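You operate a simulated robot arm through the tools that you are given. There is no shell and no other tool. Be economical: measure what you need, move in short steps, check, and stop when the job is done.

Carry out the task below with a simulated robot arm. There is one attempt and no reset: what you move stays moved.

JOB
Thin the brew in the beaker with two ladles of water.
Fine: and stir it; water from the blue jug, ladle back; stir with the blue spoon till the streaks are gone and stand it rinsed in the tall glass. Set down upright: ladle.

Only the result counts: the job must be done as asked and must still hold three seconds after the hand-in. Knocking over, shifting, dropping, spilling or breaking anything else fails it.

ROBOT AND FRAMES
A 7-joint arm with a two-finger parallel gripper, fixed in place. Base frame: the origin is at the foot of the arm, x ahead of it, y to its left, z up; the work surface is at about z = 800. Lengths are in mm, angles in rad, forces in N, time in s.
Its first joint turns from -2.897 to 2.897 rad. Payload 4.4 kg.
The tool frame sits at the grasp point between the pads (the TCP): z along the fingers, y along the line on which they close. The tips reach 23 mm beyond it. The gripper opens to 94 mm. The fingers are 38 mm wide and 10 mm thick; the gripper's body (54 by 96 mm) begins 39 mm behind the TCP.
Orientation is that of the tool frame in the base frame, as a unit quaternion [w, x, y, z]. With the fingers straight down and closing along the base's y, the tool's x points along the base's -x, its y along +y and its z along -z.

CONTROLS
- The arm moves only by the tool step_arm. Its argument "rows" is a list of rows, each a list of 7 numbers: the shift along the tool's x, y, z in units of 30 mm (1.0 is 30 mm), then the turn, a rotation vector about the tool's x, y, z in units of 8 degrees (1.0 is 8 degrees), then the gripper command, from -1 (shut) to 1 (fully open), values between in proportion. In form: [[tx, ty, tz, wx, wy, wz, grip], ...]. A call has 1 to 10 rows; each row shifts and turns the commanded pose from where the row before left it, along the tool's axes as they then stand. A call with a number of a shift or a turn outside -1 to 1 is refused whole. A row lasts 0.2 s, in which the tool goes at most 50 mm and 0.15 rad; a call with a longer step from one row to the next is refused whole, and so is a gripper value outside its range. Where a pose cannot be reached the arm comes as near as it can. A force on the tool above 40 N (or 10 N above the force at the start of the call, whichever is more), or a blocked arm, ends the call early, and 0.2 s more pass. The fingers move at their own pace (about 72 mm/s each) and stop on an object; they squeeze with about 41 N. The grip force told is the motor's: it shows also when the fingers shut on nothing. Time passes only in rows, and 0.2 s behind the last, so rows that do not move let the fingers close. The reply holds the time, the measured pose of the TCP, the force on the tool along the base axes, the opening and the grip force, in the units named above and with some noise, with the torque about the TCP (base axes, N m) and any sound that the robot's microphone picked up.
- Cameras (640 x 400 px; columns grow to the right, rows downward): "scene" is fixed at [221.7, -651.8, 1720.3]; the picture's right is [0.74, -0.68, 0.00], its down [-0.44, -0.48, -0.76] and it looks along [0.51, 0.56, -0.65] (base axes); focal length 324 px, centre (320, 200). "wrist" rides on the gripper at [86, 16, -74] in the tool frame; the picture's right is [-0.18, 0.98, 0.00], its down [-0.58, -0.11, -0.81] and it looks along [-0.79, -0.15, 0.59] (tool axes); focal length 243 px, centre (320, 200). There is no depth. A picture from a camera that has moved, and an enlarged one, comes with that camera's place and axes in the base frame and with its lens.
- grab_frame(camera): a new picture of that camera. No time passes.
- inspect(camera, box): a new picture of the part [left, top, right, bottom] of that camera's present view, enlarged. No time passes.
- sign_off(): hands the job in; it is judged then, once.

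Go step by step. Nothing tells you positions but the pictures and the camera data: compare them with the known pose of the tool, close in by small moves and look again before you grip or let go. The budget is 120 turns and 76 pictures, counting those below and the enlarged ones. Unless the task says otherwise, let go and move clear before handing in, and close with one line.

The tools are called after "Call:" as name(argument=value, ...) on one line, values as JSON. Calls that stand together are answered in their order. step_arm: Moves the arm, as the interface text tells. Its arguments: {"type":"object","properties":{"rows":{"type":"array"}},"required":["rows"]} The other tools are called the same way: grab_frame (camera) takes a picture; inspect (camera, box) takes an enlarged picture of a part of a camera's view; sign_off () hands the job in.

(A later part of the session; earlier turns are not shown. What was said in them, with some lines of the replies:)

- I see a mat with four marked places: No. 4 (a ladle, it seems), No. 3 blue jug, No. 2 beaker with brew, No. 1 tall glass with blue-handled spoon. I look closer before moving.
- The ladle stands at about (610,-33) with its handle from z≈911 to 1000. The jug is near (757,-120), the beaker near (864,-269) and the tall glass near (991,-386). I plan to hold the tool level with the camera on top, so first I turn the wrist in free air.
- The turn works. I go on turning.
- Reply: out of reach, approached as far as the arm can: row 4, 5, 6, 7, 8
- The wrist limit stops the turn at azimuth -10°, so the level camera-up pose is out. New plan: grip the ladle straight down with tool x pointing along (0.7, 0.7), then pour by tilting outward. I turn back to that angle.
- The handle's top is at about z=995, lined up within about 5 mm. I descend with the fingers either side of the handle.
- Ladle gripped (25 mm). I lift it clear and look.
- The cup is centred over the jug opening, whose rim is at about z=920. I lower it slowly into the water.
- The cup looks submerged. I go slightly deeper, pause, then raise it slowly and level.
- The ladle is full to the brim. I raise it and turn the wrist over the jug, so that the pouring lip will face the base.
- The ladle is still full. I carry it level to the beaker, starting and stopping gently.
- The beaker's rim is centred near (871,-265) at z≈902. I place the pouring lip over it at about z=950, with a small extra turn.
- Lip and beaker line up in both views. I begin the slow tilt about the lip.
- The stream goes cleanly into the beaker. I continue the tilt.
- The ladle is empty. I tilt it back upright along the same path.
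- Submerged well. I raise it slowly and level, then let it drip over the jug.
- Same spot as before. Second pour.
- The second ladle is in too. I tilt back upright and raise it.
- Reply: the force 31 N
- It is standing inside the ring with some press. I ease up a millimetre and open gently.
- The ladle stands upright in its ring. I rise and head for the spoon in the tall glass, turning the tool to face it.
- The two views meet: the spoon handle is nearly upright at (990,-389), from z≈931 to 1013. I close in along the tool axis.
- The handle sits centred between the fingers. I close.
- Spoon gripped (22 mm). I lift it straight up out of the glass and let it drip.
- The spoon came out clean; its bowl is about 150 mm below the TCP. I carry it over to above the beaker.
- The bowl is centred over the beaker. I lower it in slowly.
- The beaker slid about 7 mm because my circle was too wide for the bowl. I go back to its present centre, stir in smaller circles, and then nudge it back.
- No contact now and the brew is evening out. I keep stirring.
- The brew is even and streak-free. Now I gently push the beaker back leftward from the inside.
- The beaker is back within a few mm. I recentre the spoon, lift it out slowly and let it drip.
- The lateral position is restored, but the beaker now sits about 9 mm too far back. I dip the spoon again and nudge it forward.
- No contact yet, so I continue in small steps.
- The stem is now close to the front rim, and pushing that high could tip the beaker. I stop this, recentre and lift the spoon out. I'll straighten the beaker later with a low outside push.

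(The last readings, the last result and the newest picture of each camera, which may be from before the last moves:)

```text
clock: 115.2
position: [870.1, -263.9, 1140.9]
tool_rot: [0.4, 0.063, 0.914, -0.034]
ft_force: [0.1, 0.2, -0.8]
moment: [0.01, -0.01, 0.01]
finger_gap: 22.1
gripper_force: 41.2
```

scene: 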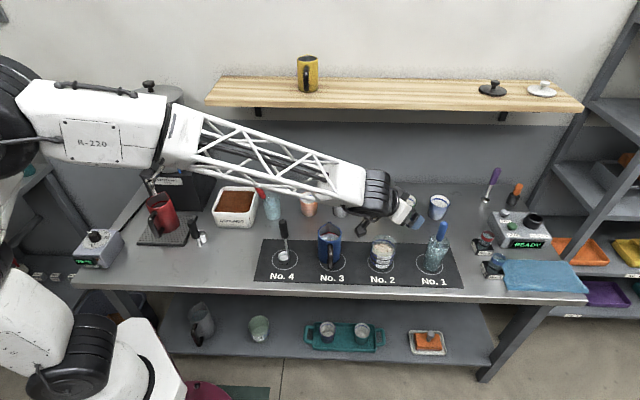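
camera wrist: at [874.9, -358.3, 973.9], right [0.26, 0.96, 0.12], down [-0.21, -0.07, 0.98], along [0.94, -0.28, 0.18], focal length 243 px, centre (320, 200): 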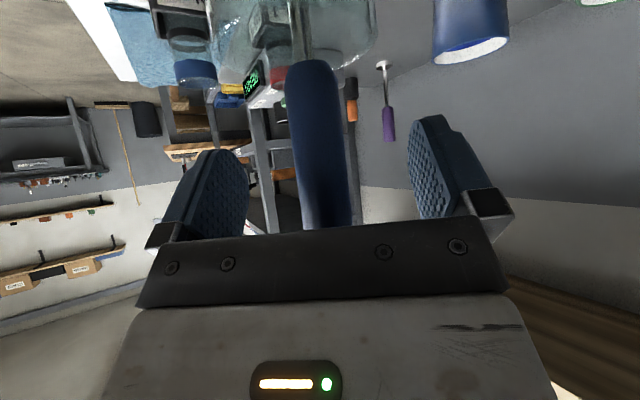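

Call:
step_arm(rows=[[-0.492, -0.599, 0.547, 0, 0, 0, -1], [-0.492, -0.599, 0.547, 0, 0, 0, -1], [-0.492, -0.599, 0.547, 0, 0, 0, -1], [-0.492, -0.599, 0.547, 0, 0, 0, -1], [-0.492, -0.599, 0.547, 0, 0, 0, -1], [-0.492, -0.599, 0.547, 0, 0, 0, -1], [0, 0, 0, 0, 0, 0, -1]])

Call:
inspect(camera="scene", box=[390, 190, 470, 270])

```text
clock: 116.8
position: [986.7, -388.4, 1140.4]
tool_rot: [0.399, 0.062, 0.914, -0.033]
ft_force: [-0.5, 0.8, 0.4]
moment: [-0.02, 0.0, 0.0]
finger_gap: 22.2
gripper_force: 40.6
```

```text
5.00 times, centred on (430, 230) of scene
camera zoom: at [221.7, -651.8, 1720.3], right [0.74, -0.68, 0.0], down [-0.44, -0.48, -0.76], along [0.51, 0.56, -0.65], focal length 1621 px, centre (-230, 50)
```

zoom: 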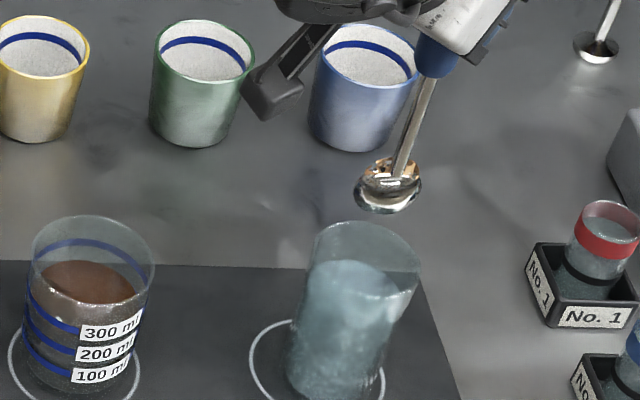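

The bowl is slightly behind the glass centre, so I shift 5 mm forward and lower it in to rinse.

Call:
step_arm(rows=[[0.078, -0.15, -0.082, 0, 0, 0, -1], [0.573, 0.009, 0.525, 0, 0, 0, -1], [0.573, 0.009, 0.525, 0, 0, 0, -1], [0.5, 0.008, 0.459, 0, 0, 0, -1], [0.5, 0.008, 0.459, 0, 0, 0, -1], [0.5, 0.008, 0.459, 0, 0, 0, -1], [0.5, 0.008, 0.459, 0, 0, 0, -1], [0, 0, 0, 0, 0, 0, -1]])

Call:
inspect(camera="scene", box=[390, 190, 470, 270])

```text
clock: 118.6
position: [981.9, -393.5, 1011.0]
tool_rot: [0.401, 0.063, 0.913, -0.034]
ft_force: [0.1, 0.9, -0.2]
moment: [-0.04, -0.02, -0.02]
finger_gap: 22.3
gripper_force: 40.9
```

```text
5.00 times, centred on (430, 230) of scene
camera zoom: at [221.7, -651.8, 1720.3], right [0.74, -0.68, 0.0], down [-0.44, -0.48, -0.76], along [0.51, 0.56, -0.65], focal length 1621 px, centre (-230, 50)
```

zoom: 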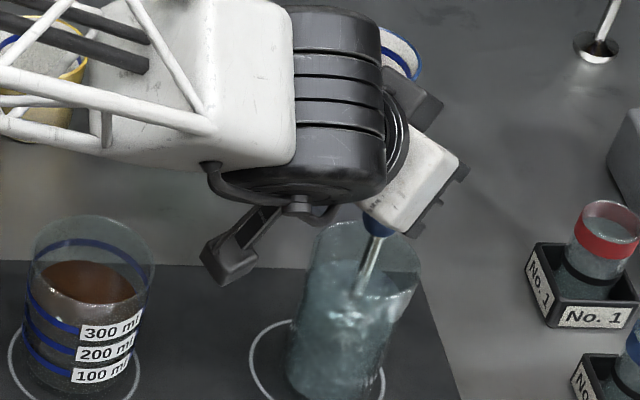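

I swish the spoon with small circles and short plunges.

Call:
step_arm(rows=[[0.055, 0.105, -0.061, 0, 0, 0, -1], [0.089, -0.019, -0.097, 0, 0, 0, -1], [0.035, -0.123, -0.036, 0, 0, 0, -1], [-0.055, -0.105, 0.061, 0, 0, 0, -1], [-0.089, 0.019, 0.097, 0, 0, 0, -1], [-0.035, 0.123, 0.036, 0, 0, 0, -1], [0.49, 0.008, 0.45, 0, 0, 0, -1], [-0.49, -0.008, -0.45, 0, 0, 0, -1], [0.49, 0.008, 0.45, 0, 0, 0, -1], [-0.49, -0.008, -0.45, 0, 0, 0, -1]])

Call:
step_arm(rows=[[0.055, 0.105, -0.061, 0, 0, 0, -1], [0.089, -0.019, -0.097, 0, 0, 0, -1], [0.035, -0.123, -0.036, 0, 0, 0, -1], [-0.055, -0.105, 0.061, 0, 0, 0, -1], [-0.089, 0.019, 0.097, 0, 0, 0, -1], [-0.035, 0.123, 0.036, 0, 0, 0, -1], [0.49, 0.008, 0.45, 0, 0, 0, -1], [-0.49, -0.008, -0.45, 0, 0, 0, -1], [0.49, 0.008, 0.45, 0, 0, 0, -1], [-0.49, -0.008, -0.45, 0, 0, 0, -1]])

Call:
step_arm(rows=[[-0.49, -0.008, -0.45, 0, 0, 0, -1], [-0.49, -0.008, -0.45, 0, 0, 0, -1], [-0.49, -0.008, -0.45, 0, 0, 0, -1], [-0.49, -0.008, -0.45, 0, 0, 0, -1], [-0.49, -0.008, -0.45, 0, 0, 0, -1], [-0.49, -0.008, -0.45, 0, 0, 0, -1], [0, 0, 0, 0, 0, 0, -1]])

Call:
inspect(camera="scene", box=[390, 190, 470, 270])

```text
clock: 120.8
position: [982.4, -393.8, 1011.8]
tool_rot: [0.4, 0.062, 0.914, -0.033]
ft_force: [0.7, 0.3, -1.4]
moment: [0.01, -0.01, 0.01]
finger_gap: 22.1
gripper_force: 40.5
```

```text
clock: 123.0
position: [983.7, -392.3, 1013.3]
tool_rot: [0.4, 0.062, 0.914, -0.034]
ft_force: [-0.6, -0.5, -1.3]
moment: [-0.02, -0.01, 0.05]
finger_gap: 22.2
gripper_force: 41.0
```

```text
clock: 124.6
position: [982.5, -393.8, 1131.2]
tool_rot: [0.4, 0.062, 0.914, -0.033]
ft_force: [-0.6, 0.5, -0.1]
moment: [-0.01, 0.02, 0.01]
finger_gap: 22.2
gripper_force: 41.2
```

```text
5.00 times, centred on (430, 230) of scene
camera zoom: at [221.7, -651.8, 1720.3], right [0.74, -0.68, 0.0], down [-0.44, -0.48, -0.76], along [0.51, 0.56, -0.65], focal length 1621 px, centre (-230, 50)
```

zoom: 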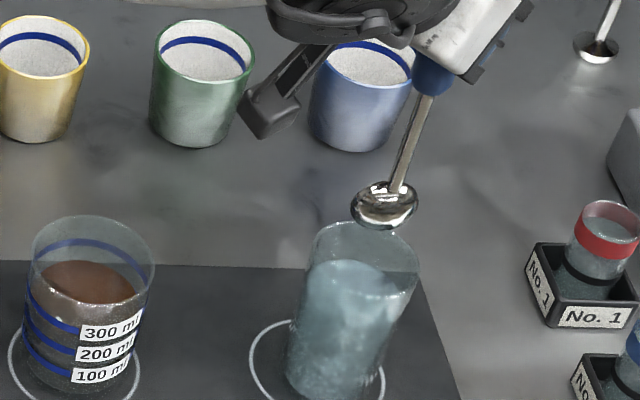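

The spoon is clean and bright. I lower it back to its original resting height.

Call:
step_arm(rows=[[0.508, 0.05, 0.466, 0, 0, 0, -1], [0.508, 0.008, 0.466, 0, 0, 0, -1], [0.508, 0.008, 0.466, 0, 0, 0, -1], [0.508, 0.008, 0.466, 0, 0, 0, -1], [0.508, 0.008, 0.466, 0, 0, 0, -1], [0.508, 0.008, 0.466, 0, 0, 0, -1], [0.44, 0.007, 0.405, 0, 0, 0, -1], [0, 0, 0, 0, 0, 0, -1]])

```text
clock: 126.4
position: [983.6, -390.4, 988.4]
tool_rot: [0.4, 0.063, 0.914, -0.034]
ft_force: [0.1, 0.0, -0.1]
moment: [0.01, -0.02, 0.02]
finger_gap: 22.1
gripper_force: 41.3
```

Call:
step_arm(rows=[[0.049, 0, 0.045, 0, 0, 0, -1], [0, 0, 0, 0, 0, 0, -1], [0, 0, 0, 0, 0, 0, -0.45], [0, 0, 0, 0, 0, 0, -0.3], [0, 0, 0, 0, 0, 0, 0.1], [0, 0, 0, 0, 0, 0, 0.5], [0, 0, 0, 0, 0, 0, 0.9], [0, 0, 0, 0, 0, 0, 0.9]])

Call:
grab_frame(camera="wrist")

```text
clock: 128.2
position: [983.9, -391.3, 988.0]
tool_rot: [0.4, 0.062, 0.914, -0.034]
ft_force: [0.7, 0.0, 0.2]
moment: [0.0, 0.02, 0.03]
finger_gap: 89.1
gripper_force: 0.0
```

```text
8 pictures are left
camera wrist: at [873.3, -359.3, 975.6], right [0.26, 0.96, 0.12], down [-0.21, -0.07, 0.98], along [0.94, -0.28, 0.18], focal length 243 px, centre (320, 200)
```

wrist: 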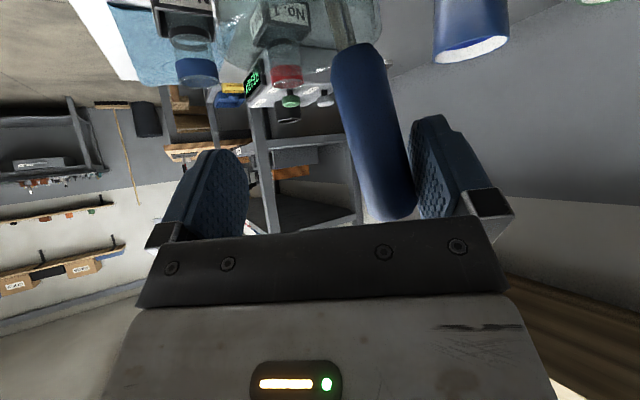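

The spoon leans toward the right finger. I shift aside a little, then back off along the tool axis.

Call:
step_arm(rows=[[0, 0.15, 0, 0, 0, 0, 1], [0, 0.15, 0, 0, 0, 0, 1], [0, 0, -0.4, 0, 0, 0, 1], [0, 0, -0.7, 0, 0, 0, 1], [0, 0, -0.9, 0, 0, 0, 1], [0, 0, -1, 0, 0, 0, 1], [0, 0, -1, 0, 0, 0, 1]])

Call:
inspect(camera="scene", box=[350, 180, 470, 280])

```text
clock: 129.8
position: [897.4, -369.5, 1067.8]
tool_rot: [0.4, 0.062, 0.914, -0.033]
ft_force: [0.1, 0.1, -0.3]
moment: [-0.05, -0.01, 0.0]
finger_gap: 94.0
gripper_force: 0.1
```

```text
4.00 times, centred on (410, 230) of scene
camera zoom: at [221.7, -651.8, 1720.3], right [0.74, -0.68, 0.0], down [-0.44, -0.48, -0.76], along [0.51, 0.56, -0.65], focal length 1296 px, centre (-40, 80)
```

zoom: 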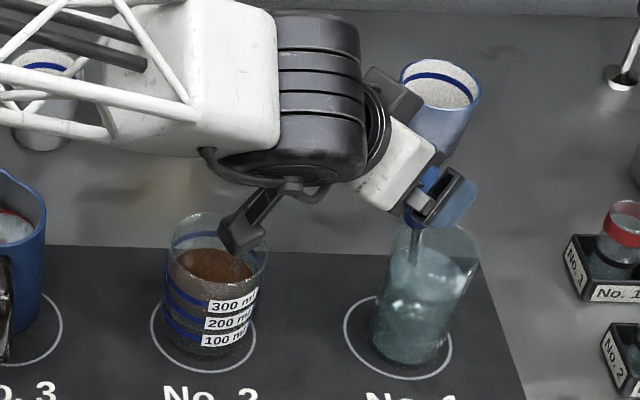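

Spoon and glass are settled. To undo the remaining 8 mm set-back of the beaker, I bring the tool vertical with the fingers closed for a low, gentle push from behind.

Call:
step_arm(rows=[[-0.736, 0, -0.675, 0, 0, 0, 1], [-0.736, 0, -0.675, 0, 0, 0, 1], [-0.736, 0, -0.675, 0, 0, 0, -1], [0, 0, 0, 0, 1, 0, -1], [0, 0, 0, 0, 1, 0, -1], [0, 0, 0, 0, 1, 0, -1], [0, 0, 0, 0, 1, 0, -1], [0, 0, 0, 0, 1, 0, -1], [0, 0, 0, 0, 0.9, 0, -1]])

Call:
step_arm(rows=[[0, 0, 0, 0, 0, -1, -1], [0, 0, 0, 0, 0, -1, -1], [0, 0, 0, 0, 0, -1, -1], [0, 0, 0, 0, 0, -1, -1], [0, 0, 0, 0, 0, -1, -1], [0, 0, 0, 0, 0, -1, -1], [0, 0, 0, 0, 0, -0.9, -1]])

Call:
inspect(camera="scene", box=[350, 180, 470, 280])

```text
clock: 131.8
position: [897.4, -368.0, 1159.7]
tool_rot: [-0.001, 0.071, 0.997, -0.006]
ft_force: [0.8, 1.1, 0.2]
moment: [-0.01, 0.01, -0.01]
finger_gap: 0.0
gripper_force: 40.8
```

```text
clock: 133.4
position: [897.6, -368.2, 1159.8]
tool_rot: [-0.002, -0.401, 0.916, -0.006]
ft_force: [-0.5, 0.4, 0.0]
moment: [0.04, 0.0, 0.01]
finger_gap: 0.1
gripper_force: 41.1
```

```text
4.00 times, centred on (410, 230) of scene
camera zoom: at [221.7, -651.8, 1720.3], right [0.74, -0.68, 0.0], down [-0.44, -0.48, -0.76], along [0.51, 0.56, -0.65], focal length 1296 px, centre (-40, 80)
```

zoom: 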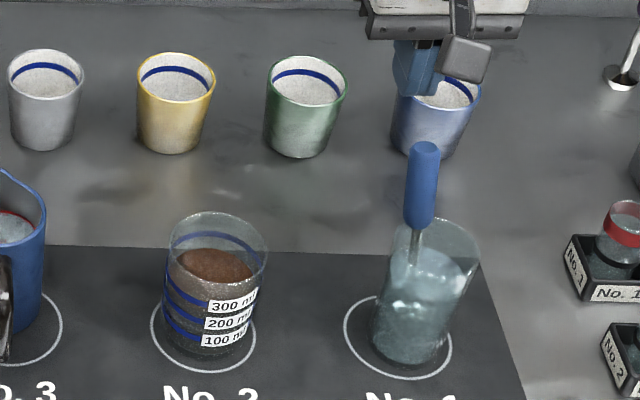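

Call:
step_arm(rows=[[-0.837, 0.5, 0, 0, 0, 0, -1], [-0.837, 0.5, 0, 0, 0, 0, -1], [-0.837, 0.5, 0, 0, 0, 0, -1], [-0.837, 0.5, 0, 0, 0, 0, -1], [-0.837, 0.5, 0, 0, 0, 0, -1], [-0.837, 0.5, 0, 0, 0, 0, -1], [0, 0, 1, 0, 0, 0, -1], [0, 0, 1, 0, 0, 0, -1], [0, 0, 1, 0, 0, 0, -1], [0, 0, 1, 0, 0, 0, -1]])

Call:
inspect(camera="wrist", box=[160, 0, 480, 200])

```text
clock: 135.6
position: [937.0, -199.3, 1037.5]
tool_rot: [-0.001, -0.4, 0.917, -0.005]
ft_force: [0.3, -0.9, -0.2]
moment: [0.01, 0.0, 0.04]
finger_gap: 0.1
gripper_force: 41.3
```

```text
2.00 times, centred on (320, 100) of wrist
camera zoom: at [865.8, -249.9, 1112.6], right [-0.59, 0.8, -0.01], down [0.47, 0.36, 0.8], along [0.65, 0.47, -0.6], focal length 485 px, centre (320, 400)
```

zoom: 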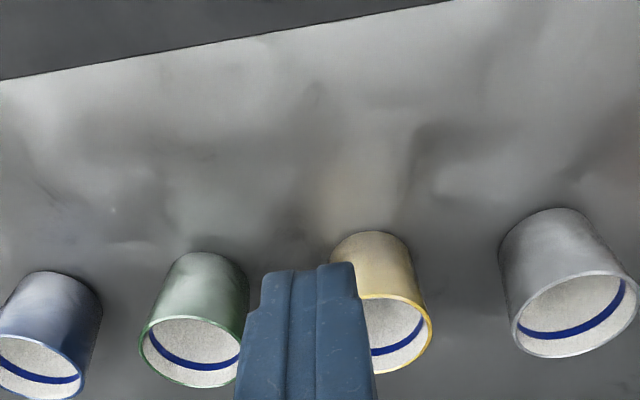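

Call:
step_arm(rows=[[0, 0, 0.95, 0, 0, 0, -1], [0, 0, 0.95, 0, 0, 0, -1], [0, 0, 0.95, 0, 0, 0, -1], [0, 0, 0.95, 0, 0, 0, -1], [0, 0, 0.9, 0, 0, 0, -1], [0, 0, 0.7, 0, 0, 0, -1], [0, 0, 0, 0, 0, 0, -1]])

Call:
inspect(camera="scene", box=[350, 190, 450, 270])

```text
clock: 137.2
position: [934.6, -201.2, 874.2]
tool_rot: [-0.003, -0.4, 0.917, -0.006]
ft_force: [0.1, 0.5, -0.3]
moment: [-0.01, 0.02, -0.02]
finger_gap: 0.0
gripper_force: 40.8
```

```text
5.00 times, centred on (400, 230) of scene
camera zoom: at [221.7, -651.8, 1720.3], right [0.74, -0.68, 0.0], down [-0.44, -0.48, -0.76], along [0.51, 0.56, -0.65], focal length 1621 px, centre (-80, 50)
```

zoom: 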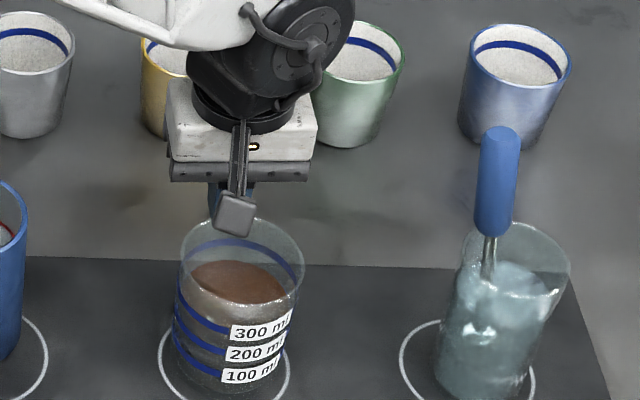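

Call:
step_arm(rows=[[0.2, -0.2, 0, 0, 0, 0, -1], [0.2, 0, 0, 0, 0, 0, -1], [0.1, 0, 0, 0, 0, 0, -1], [0, 0, 0, 0, 0, 0, -1]])

Call:
step_arm(rows=[[0.08, 0, 0, 0, 0, 0, -1], [0, 0, 0, 0, 0, 0, -1]])

Call:
step_arm(rows=[[0.08, 0, 0, 0, 0, 0, -1], [0, 0, 0, 0, 0, 0, -1]])

```text
clock: 138.2
position: [928.7, -215.8, 873.7]
tool_rot: [-0.003, -0.4, 0.917, -0.006]
ft_force: [1.0, 0.4, -0.8]
moment: [-0.03, -0.02, 0.03]
finger_gap: 0.2
gripper_force: 41.3
```

```text
clock: 138.8
position: [927.4, -218.3, 874.7]
tool_rot: [-0.002, -0.4, 0.917, -0.005]
ft_force: [-0.2, 0.1, 0.3]
moment: [0.0, -0.02, 0.02]
finger_gap: 0.0
gripper_force: 40.7
```

```text
clock: 139.4
position: [923.4, -219.6, 874.9]
tool_rot: [-0.002, -0.4, 0.916, -0.006]
ft_force: [-0.1, -0.9, 0.5]
moment: [0.01, 0.01, -0.03]
finger_gap: 0.1
gripper_force: 41.2
```

Call:
step_arm(rows=[[0.08, 0, 0, 0, 0, 0, -1], [0, 0, 0, 0, 0, 0, -1]])

Call:
step_arm(rows=[[0.08, 0, 0, 0, 0, 0, -1], [0, 0, 0, 0, 0, 0, -1]])

```text
clock: 140.0
position: [923.5, -220.9, 875.4]
tool_rot: [-0.003, -0.4, 0.917, -0.005]
ft_force: [0.0, -0.3, 1.1]
moment: [0.03, -0.01, 0.02]
finger_gap: 0.0
gripper_force: 40.9
```

```text
clock: 140.6
position: [921.5, -222.0, 875.4]
tool_rot: [-0.003, -0.4, 0.916, -0.006]
ft_force: [-0.3, 0.0, 0.2]
moment: [0.02, -0.01, -0.01]
finger_gap: 0.0
gripper_force: 40.9
```

No contact yet; I continue in 2 mm steps.

Call:
step_arm(rows=[[0.08, 0, 0, 0, 0, 0, -1], [0, 0, 0, 0, 0, 0, -1]])

Call:
step_arm(rows=[[0.08, 0, 0, 0, 0, 0, -1], [0, 0, 0, 0, 0, 0, -1]])

Call:
inspect(camera="scene", box=[350, 190, 450, 270])

```text
clock: 141.2
position: [920.3, -223.9, 876.5]
tool_rot: [-0.002, -0.4, 0.916, -0.005]
ft_force: [0.0, -0.1, -0.2]
moment: [-0.01, -0.01, -0.03]
finger_gap: 0.1
gripper_force: 41.1
```

```text
clock: 141.8
position: [917.8, -226.1, 875.4]
tool_rot: [-0.003, -0.4, 0.917, -0.006]
ft_force: [-0.4, 0.5, -0.2]
moment: [-0.02, -0.02, -0.01]
finger_gap: 0.0
gripper_force: 41.6
```

```text
5.00 times, centred on (400, 230) of scene
camera zoom: at [221.7, -651.8, 1720.3], right [0.74, -0.68, 0.0], down [-0.44, -0.48, -0.76], along [0.51, 0.56, -0.65], focal length 1621 px, centre (-80, 50)
```

zoom: 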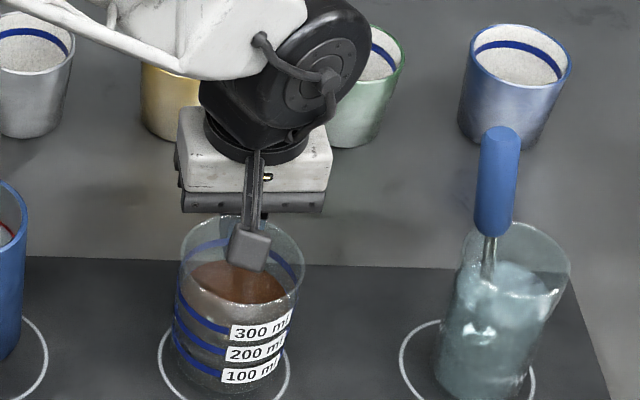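

Call:
step_arm(rows=[[0.08, 0, 0, 0, 0, 0, -1], [0, 0, 0, 0, 0, 0, -1]])

Call:
step_arm(rows=[[0.08, 0, 0, 0, 0, 0, -1], [0, 0, 0, 0, 0, 0, -1]])

```text
clock: 142.4
position: [916.8, -226.8, 875.2]
tool_rot: [-0.003, -0.399, 0.917, -0.006]
ft_force: [0.2, -0.5, 0.4]
moment: [0.01, 0.01, 0.04]
finger_gap: 0.1
gripper_force: 41.5
```

```text
clock: 143.0
position: [915.7, -229.5, 875.4]
tool_rot: [-0.003, -0.4, 0.917, -0.006]
ft_force: [2.1, 1.2, 1.6]
moment: [-0.06, 0.08, -0.02]
finger_gap: 0.4
gripper_force: 41.0
```

Contact with light force. I push about 5 mm.

Call:
step_arm(rows=[[0.06, 0, 0, 0, 0, 0, -1], [0.06, 0, 0, 0, 0, 0, -1], [0.05, 0, 0, 0, 0, 0, -1], [0, 0, 0, 0, 0, 0, -1]])

Call:
inspect(camera="scene", box=[350, 190, 450, 270])

```text
clock: 144.0
position: [912.0, -232.6, 875.9]
tool_rot: [-0.003, -0.399, 0.917, -0.006]
ft_force: [3.3, 3.4, 2.8]
moment: [-0.01, 0.06, -0.07]
finger_gap: 0.0
gripper_force: 40.9
```

```text
5.00 times, centred on (400, 230) of scene
camera zoom: at [221.7, -651.8, 1720.3], right [0.74, -0.68, 0.0], down [-0.44, -0.48, -0.76], along [0.51, 0.56, -0.65], focal length 1621 px, centre (-80, 50)
```

zoom: 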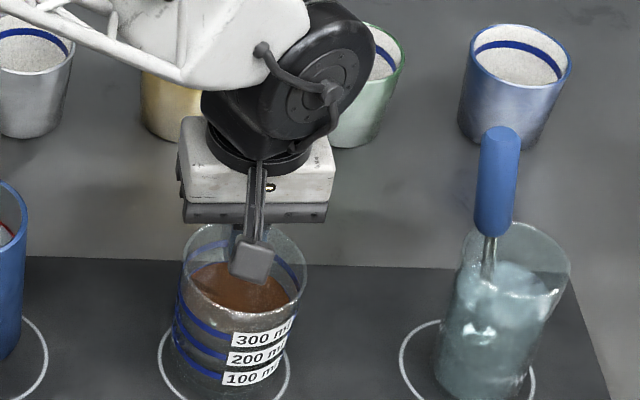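

The beaker is back within about 3 mm. I withdraw and rise clear.

Call:
step_arm(rows=[[-0.3, 0, 0, 0, 0, 0, -1], [-0.5, 0, 0, 0, 0, 0, -1], [0, 0, -0.8, 0, 0, 0, -1], [0, 0, -1, 0, 0, 0, -1], [0, 0, -1, 0, 0, 0, -1], [0, 0, -1, 0, 0, 0, -1], [0, 0, -1, 0, 0, 0, -1], [0, 0, -1, 0, 0, 0, -1], [0, 0, -1, 0, 0, 0, -1], [0, 0, -1, 0, 0, 0, -1]])

Call:
step_arm(rows=[[1, 0.5, -0.5, 0, 0, 0, -1], [1, 0.5, -0.5, 0, 0, 0, -1], [1, 0.5, -0.5, 0, 0, 0, -1], [1, 0.5, -0.5, 0, 0, 0, -1], [1, 0.5, -0.5, 0, 0, 0, -1], [0, 0, 0, 0, 0, 0, -1]])

Call:
inspect(camera="scene", box=[250, 200, 470, 300])

```text
clock: 146.2
position: [926.2, -213.7, 1107.6]
tool_rot: [-0.003, -0.399, 0.917, -0.005]
ft_force: [0.5, 0.2, -0.7]
moment: [0.05, 0.03, 0.05]
finger_gap: 0.0
gripper_force: 40.7
```

```text
clock: 147.6
position: [772.3, -269.7, 1185.4]
tool_rot: [-0.003, -0.399, 0.917, -0.005]
ft_force: [0.3, 0.0, 0.7]
moment: [0.03, -0.02, -0.01]
finger_gap: 0.0
gripper_force: 41.2
```

```text
2.91 times, centred on (360, 250) of scene
camera zoom: at [221.7, -651.8, 1720.3], right [0.74, -0.68, 0.0], down [-0.44, -0.48, -0.76], along [0.51, 0.56, -0.65], focal length 943 px, centre (204, 54)
```

zoom: 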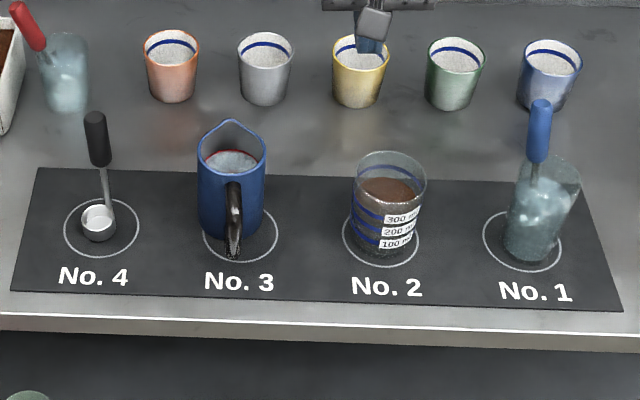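

Everything stands in its place: the ladle upright at No. 4, the brew even, the spoon rinsed in the tall glass, and the arm clear. I hand in.

Call:
sign_off()

```text
The job is handed in.
```

The brew is thinned with two ladles from the blue jug and stirred until no streaks showed. The ladle stands upright at No. 4 and the rinsed blue spoon is in the tall glass; the beaker slid up to about 9 mm while I worked, and I nudged it back to within roughly 3 mm, turned slightly.
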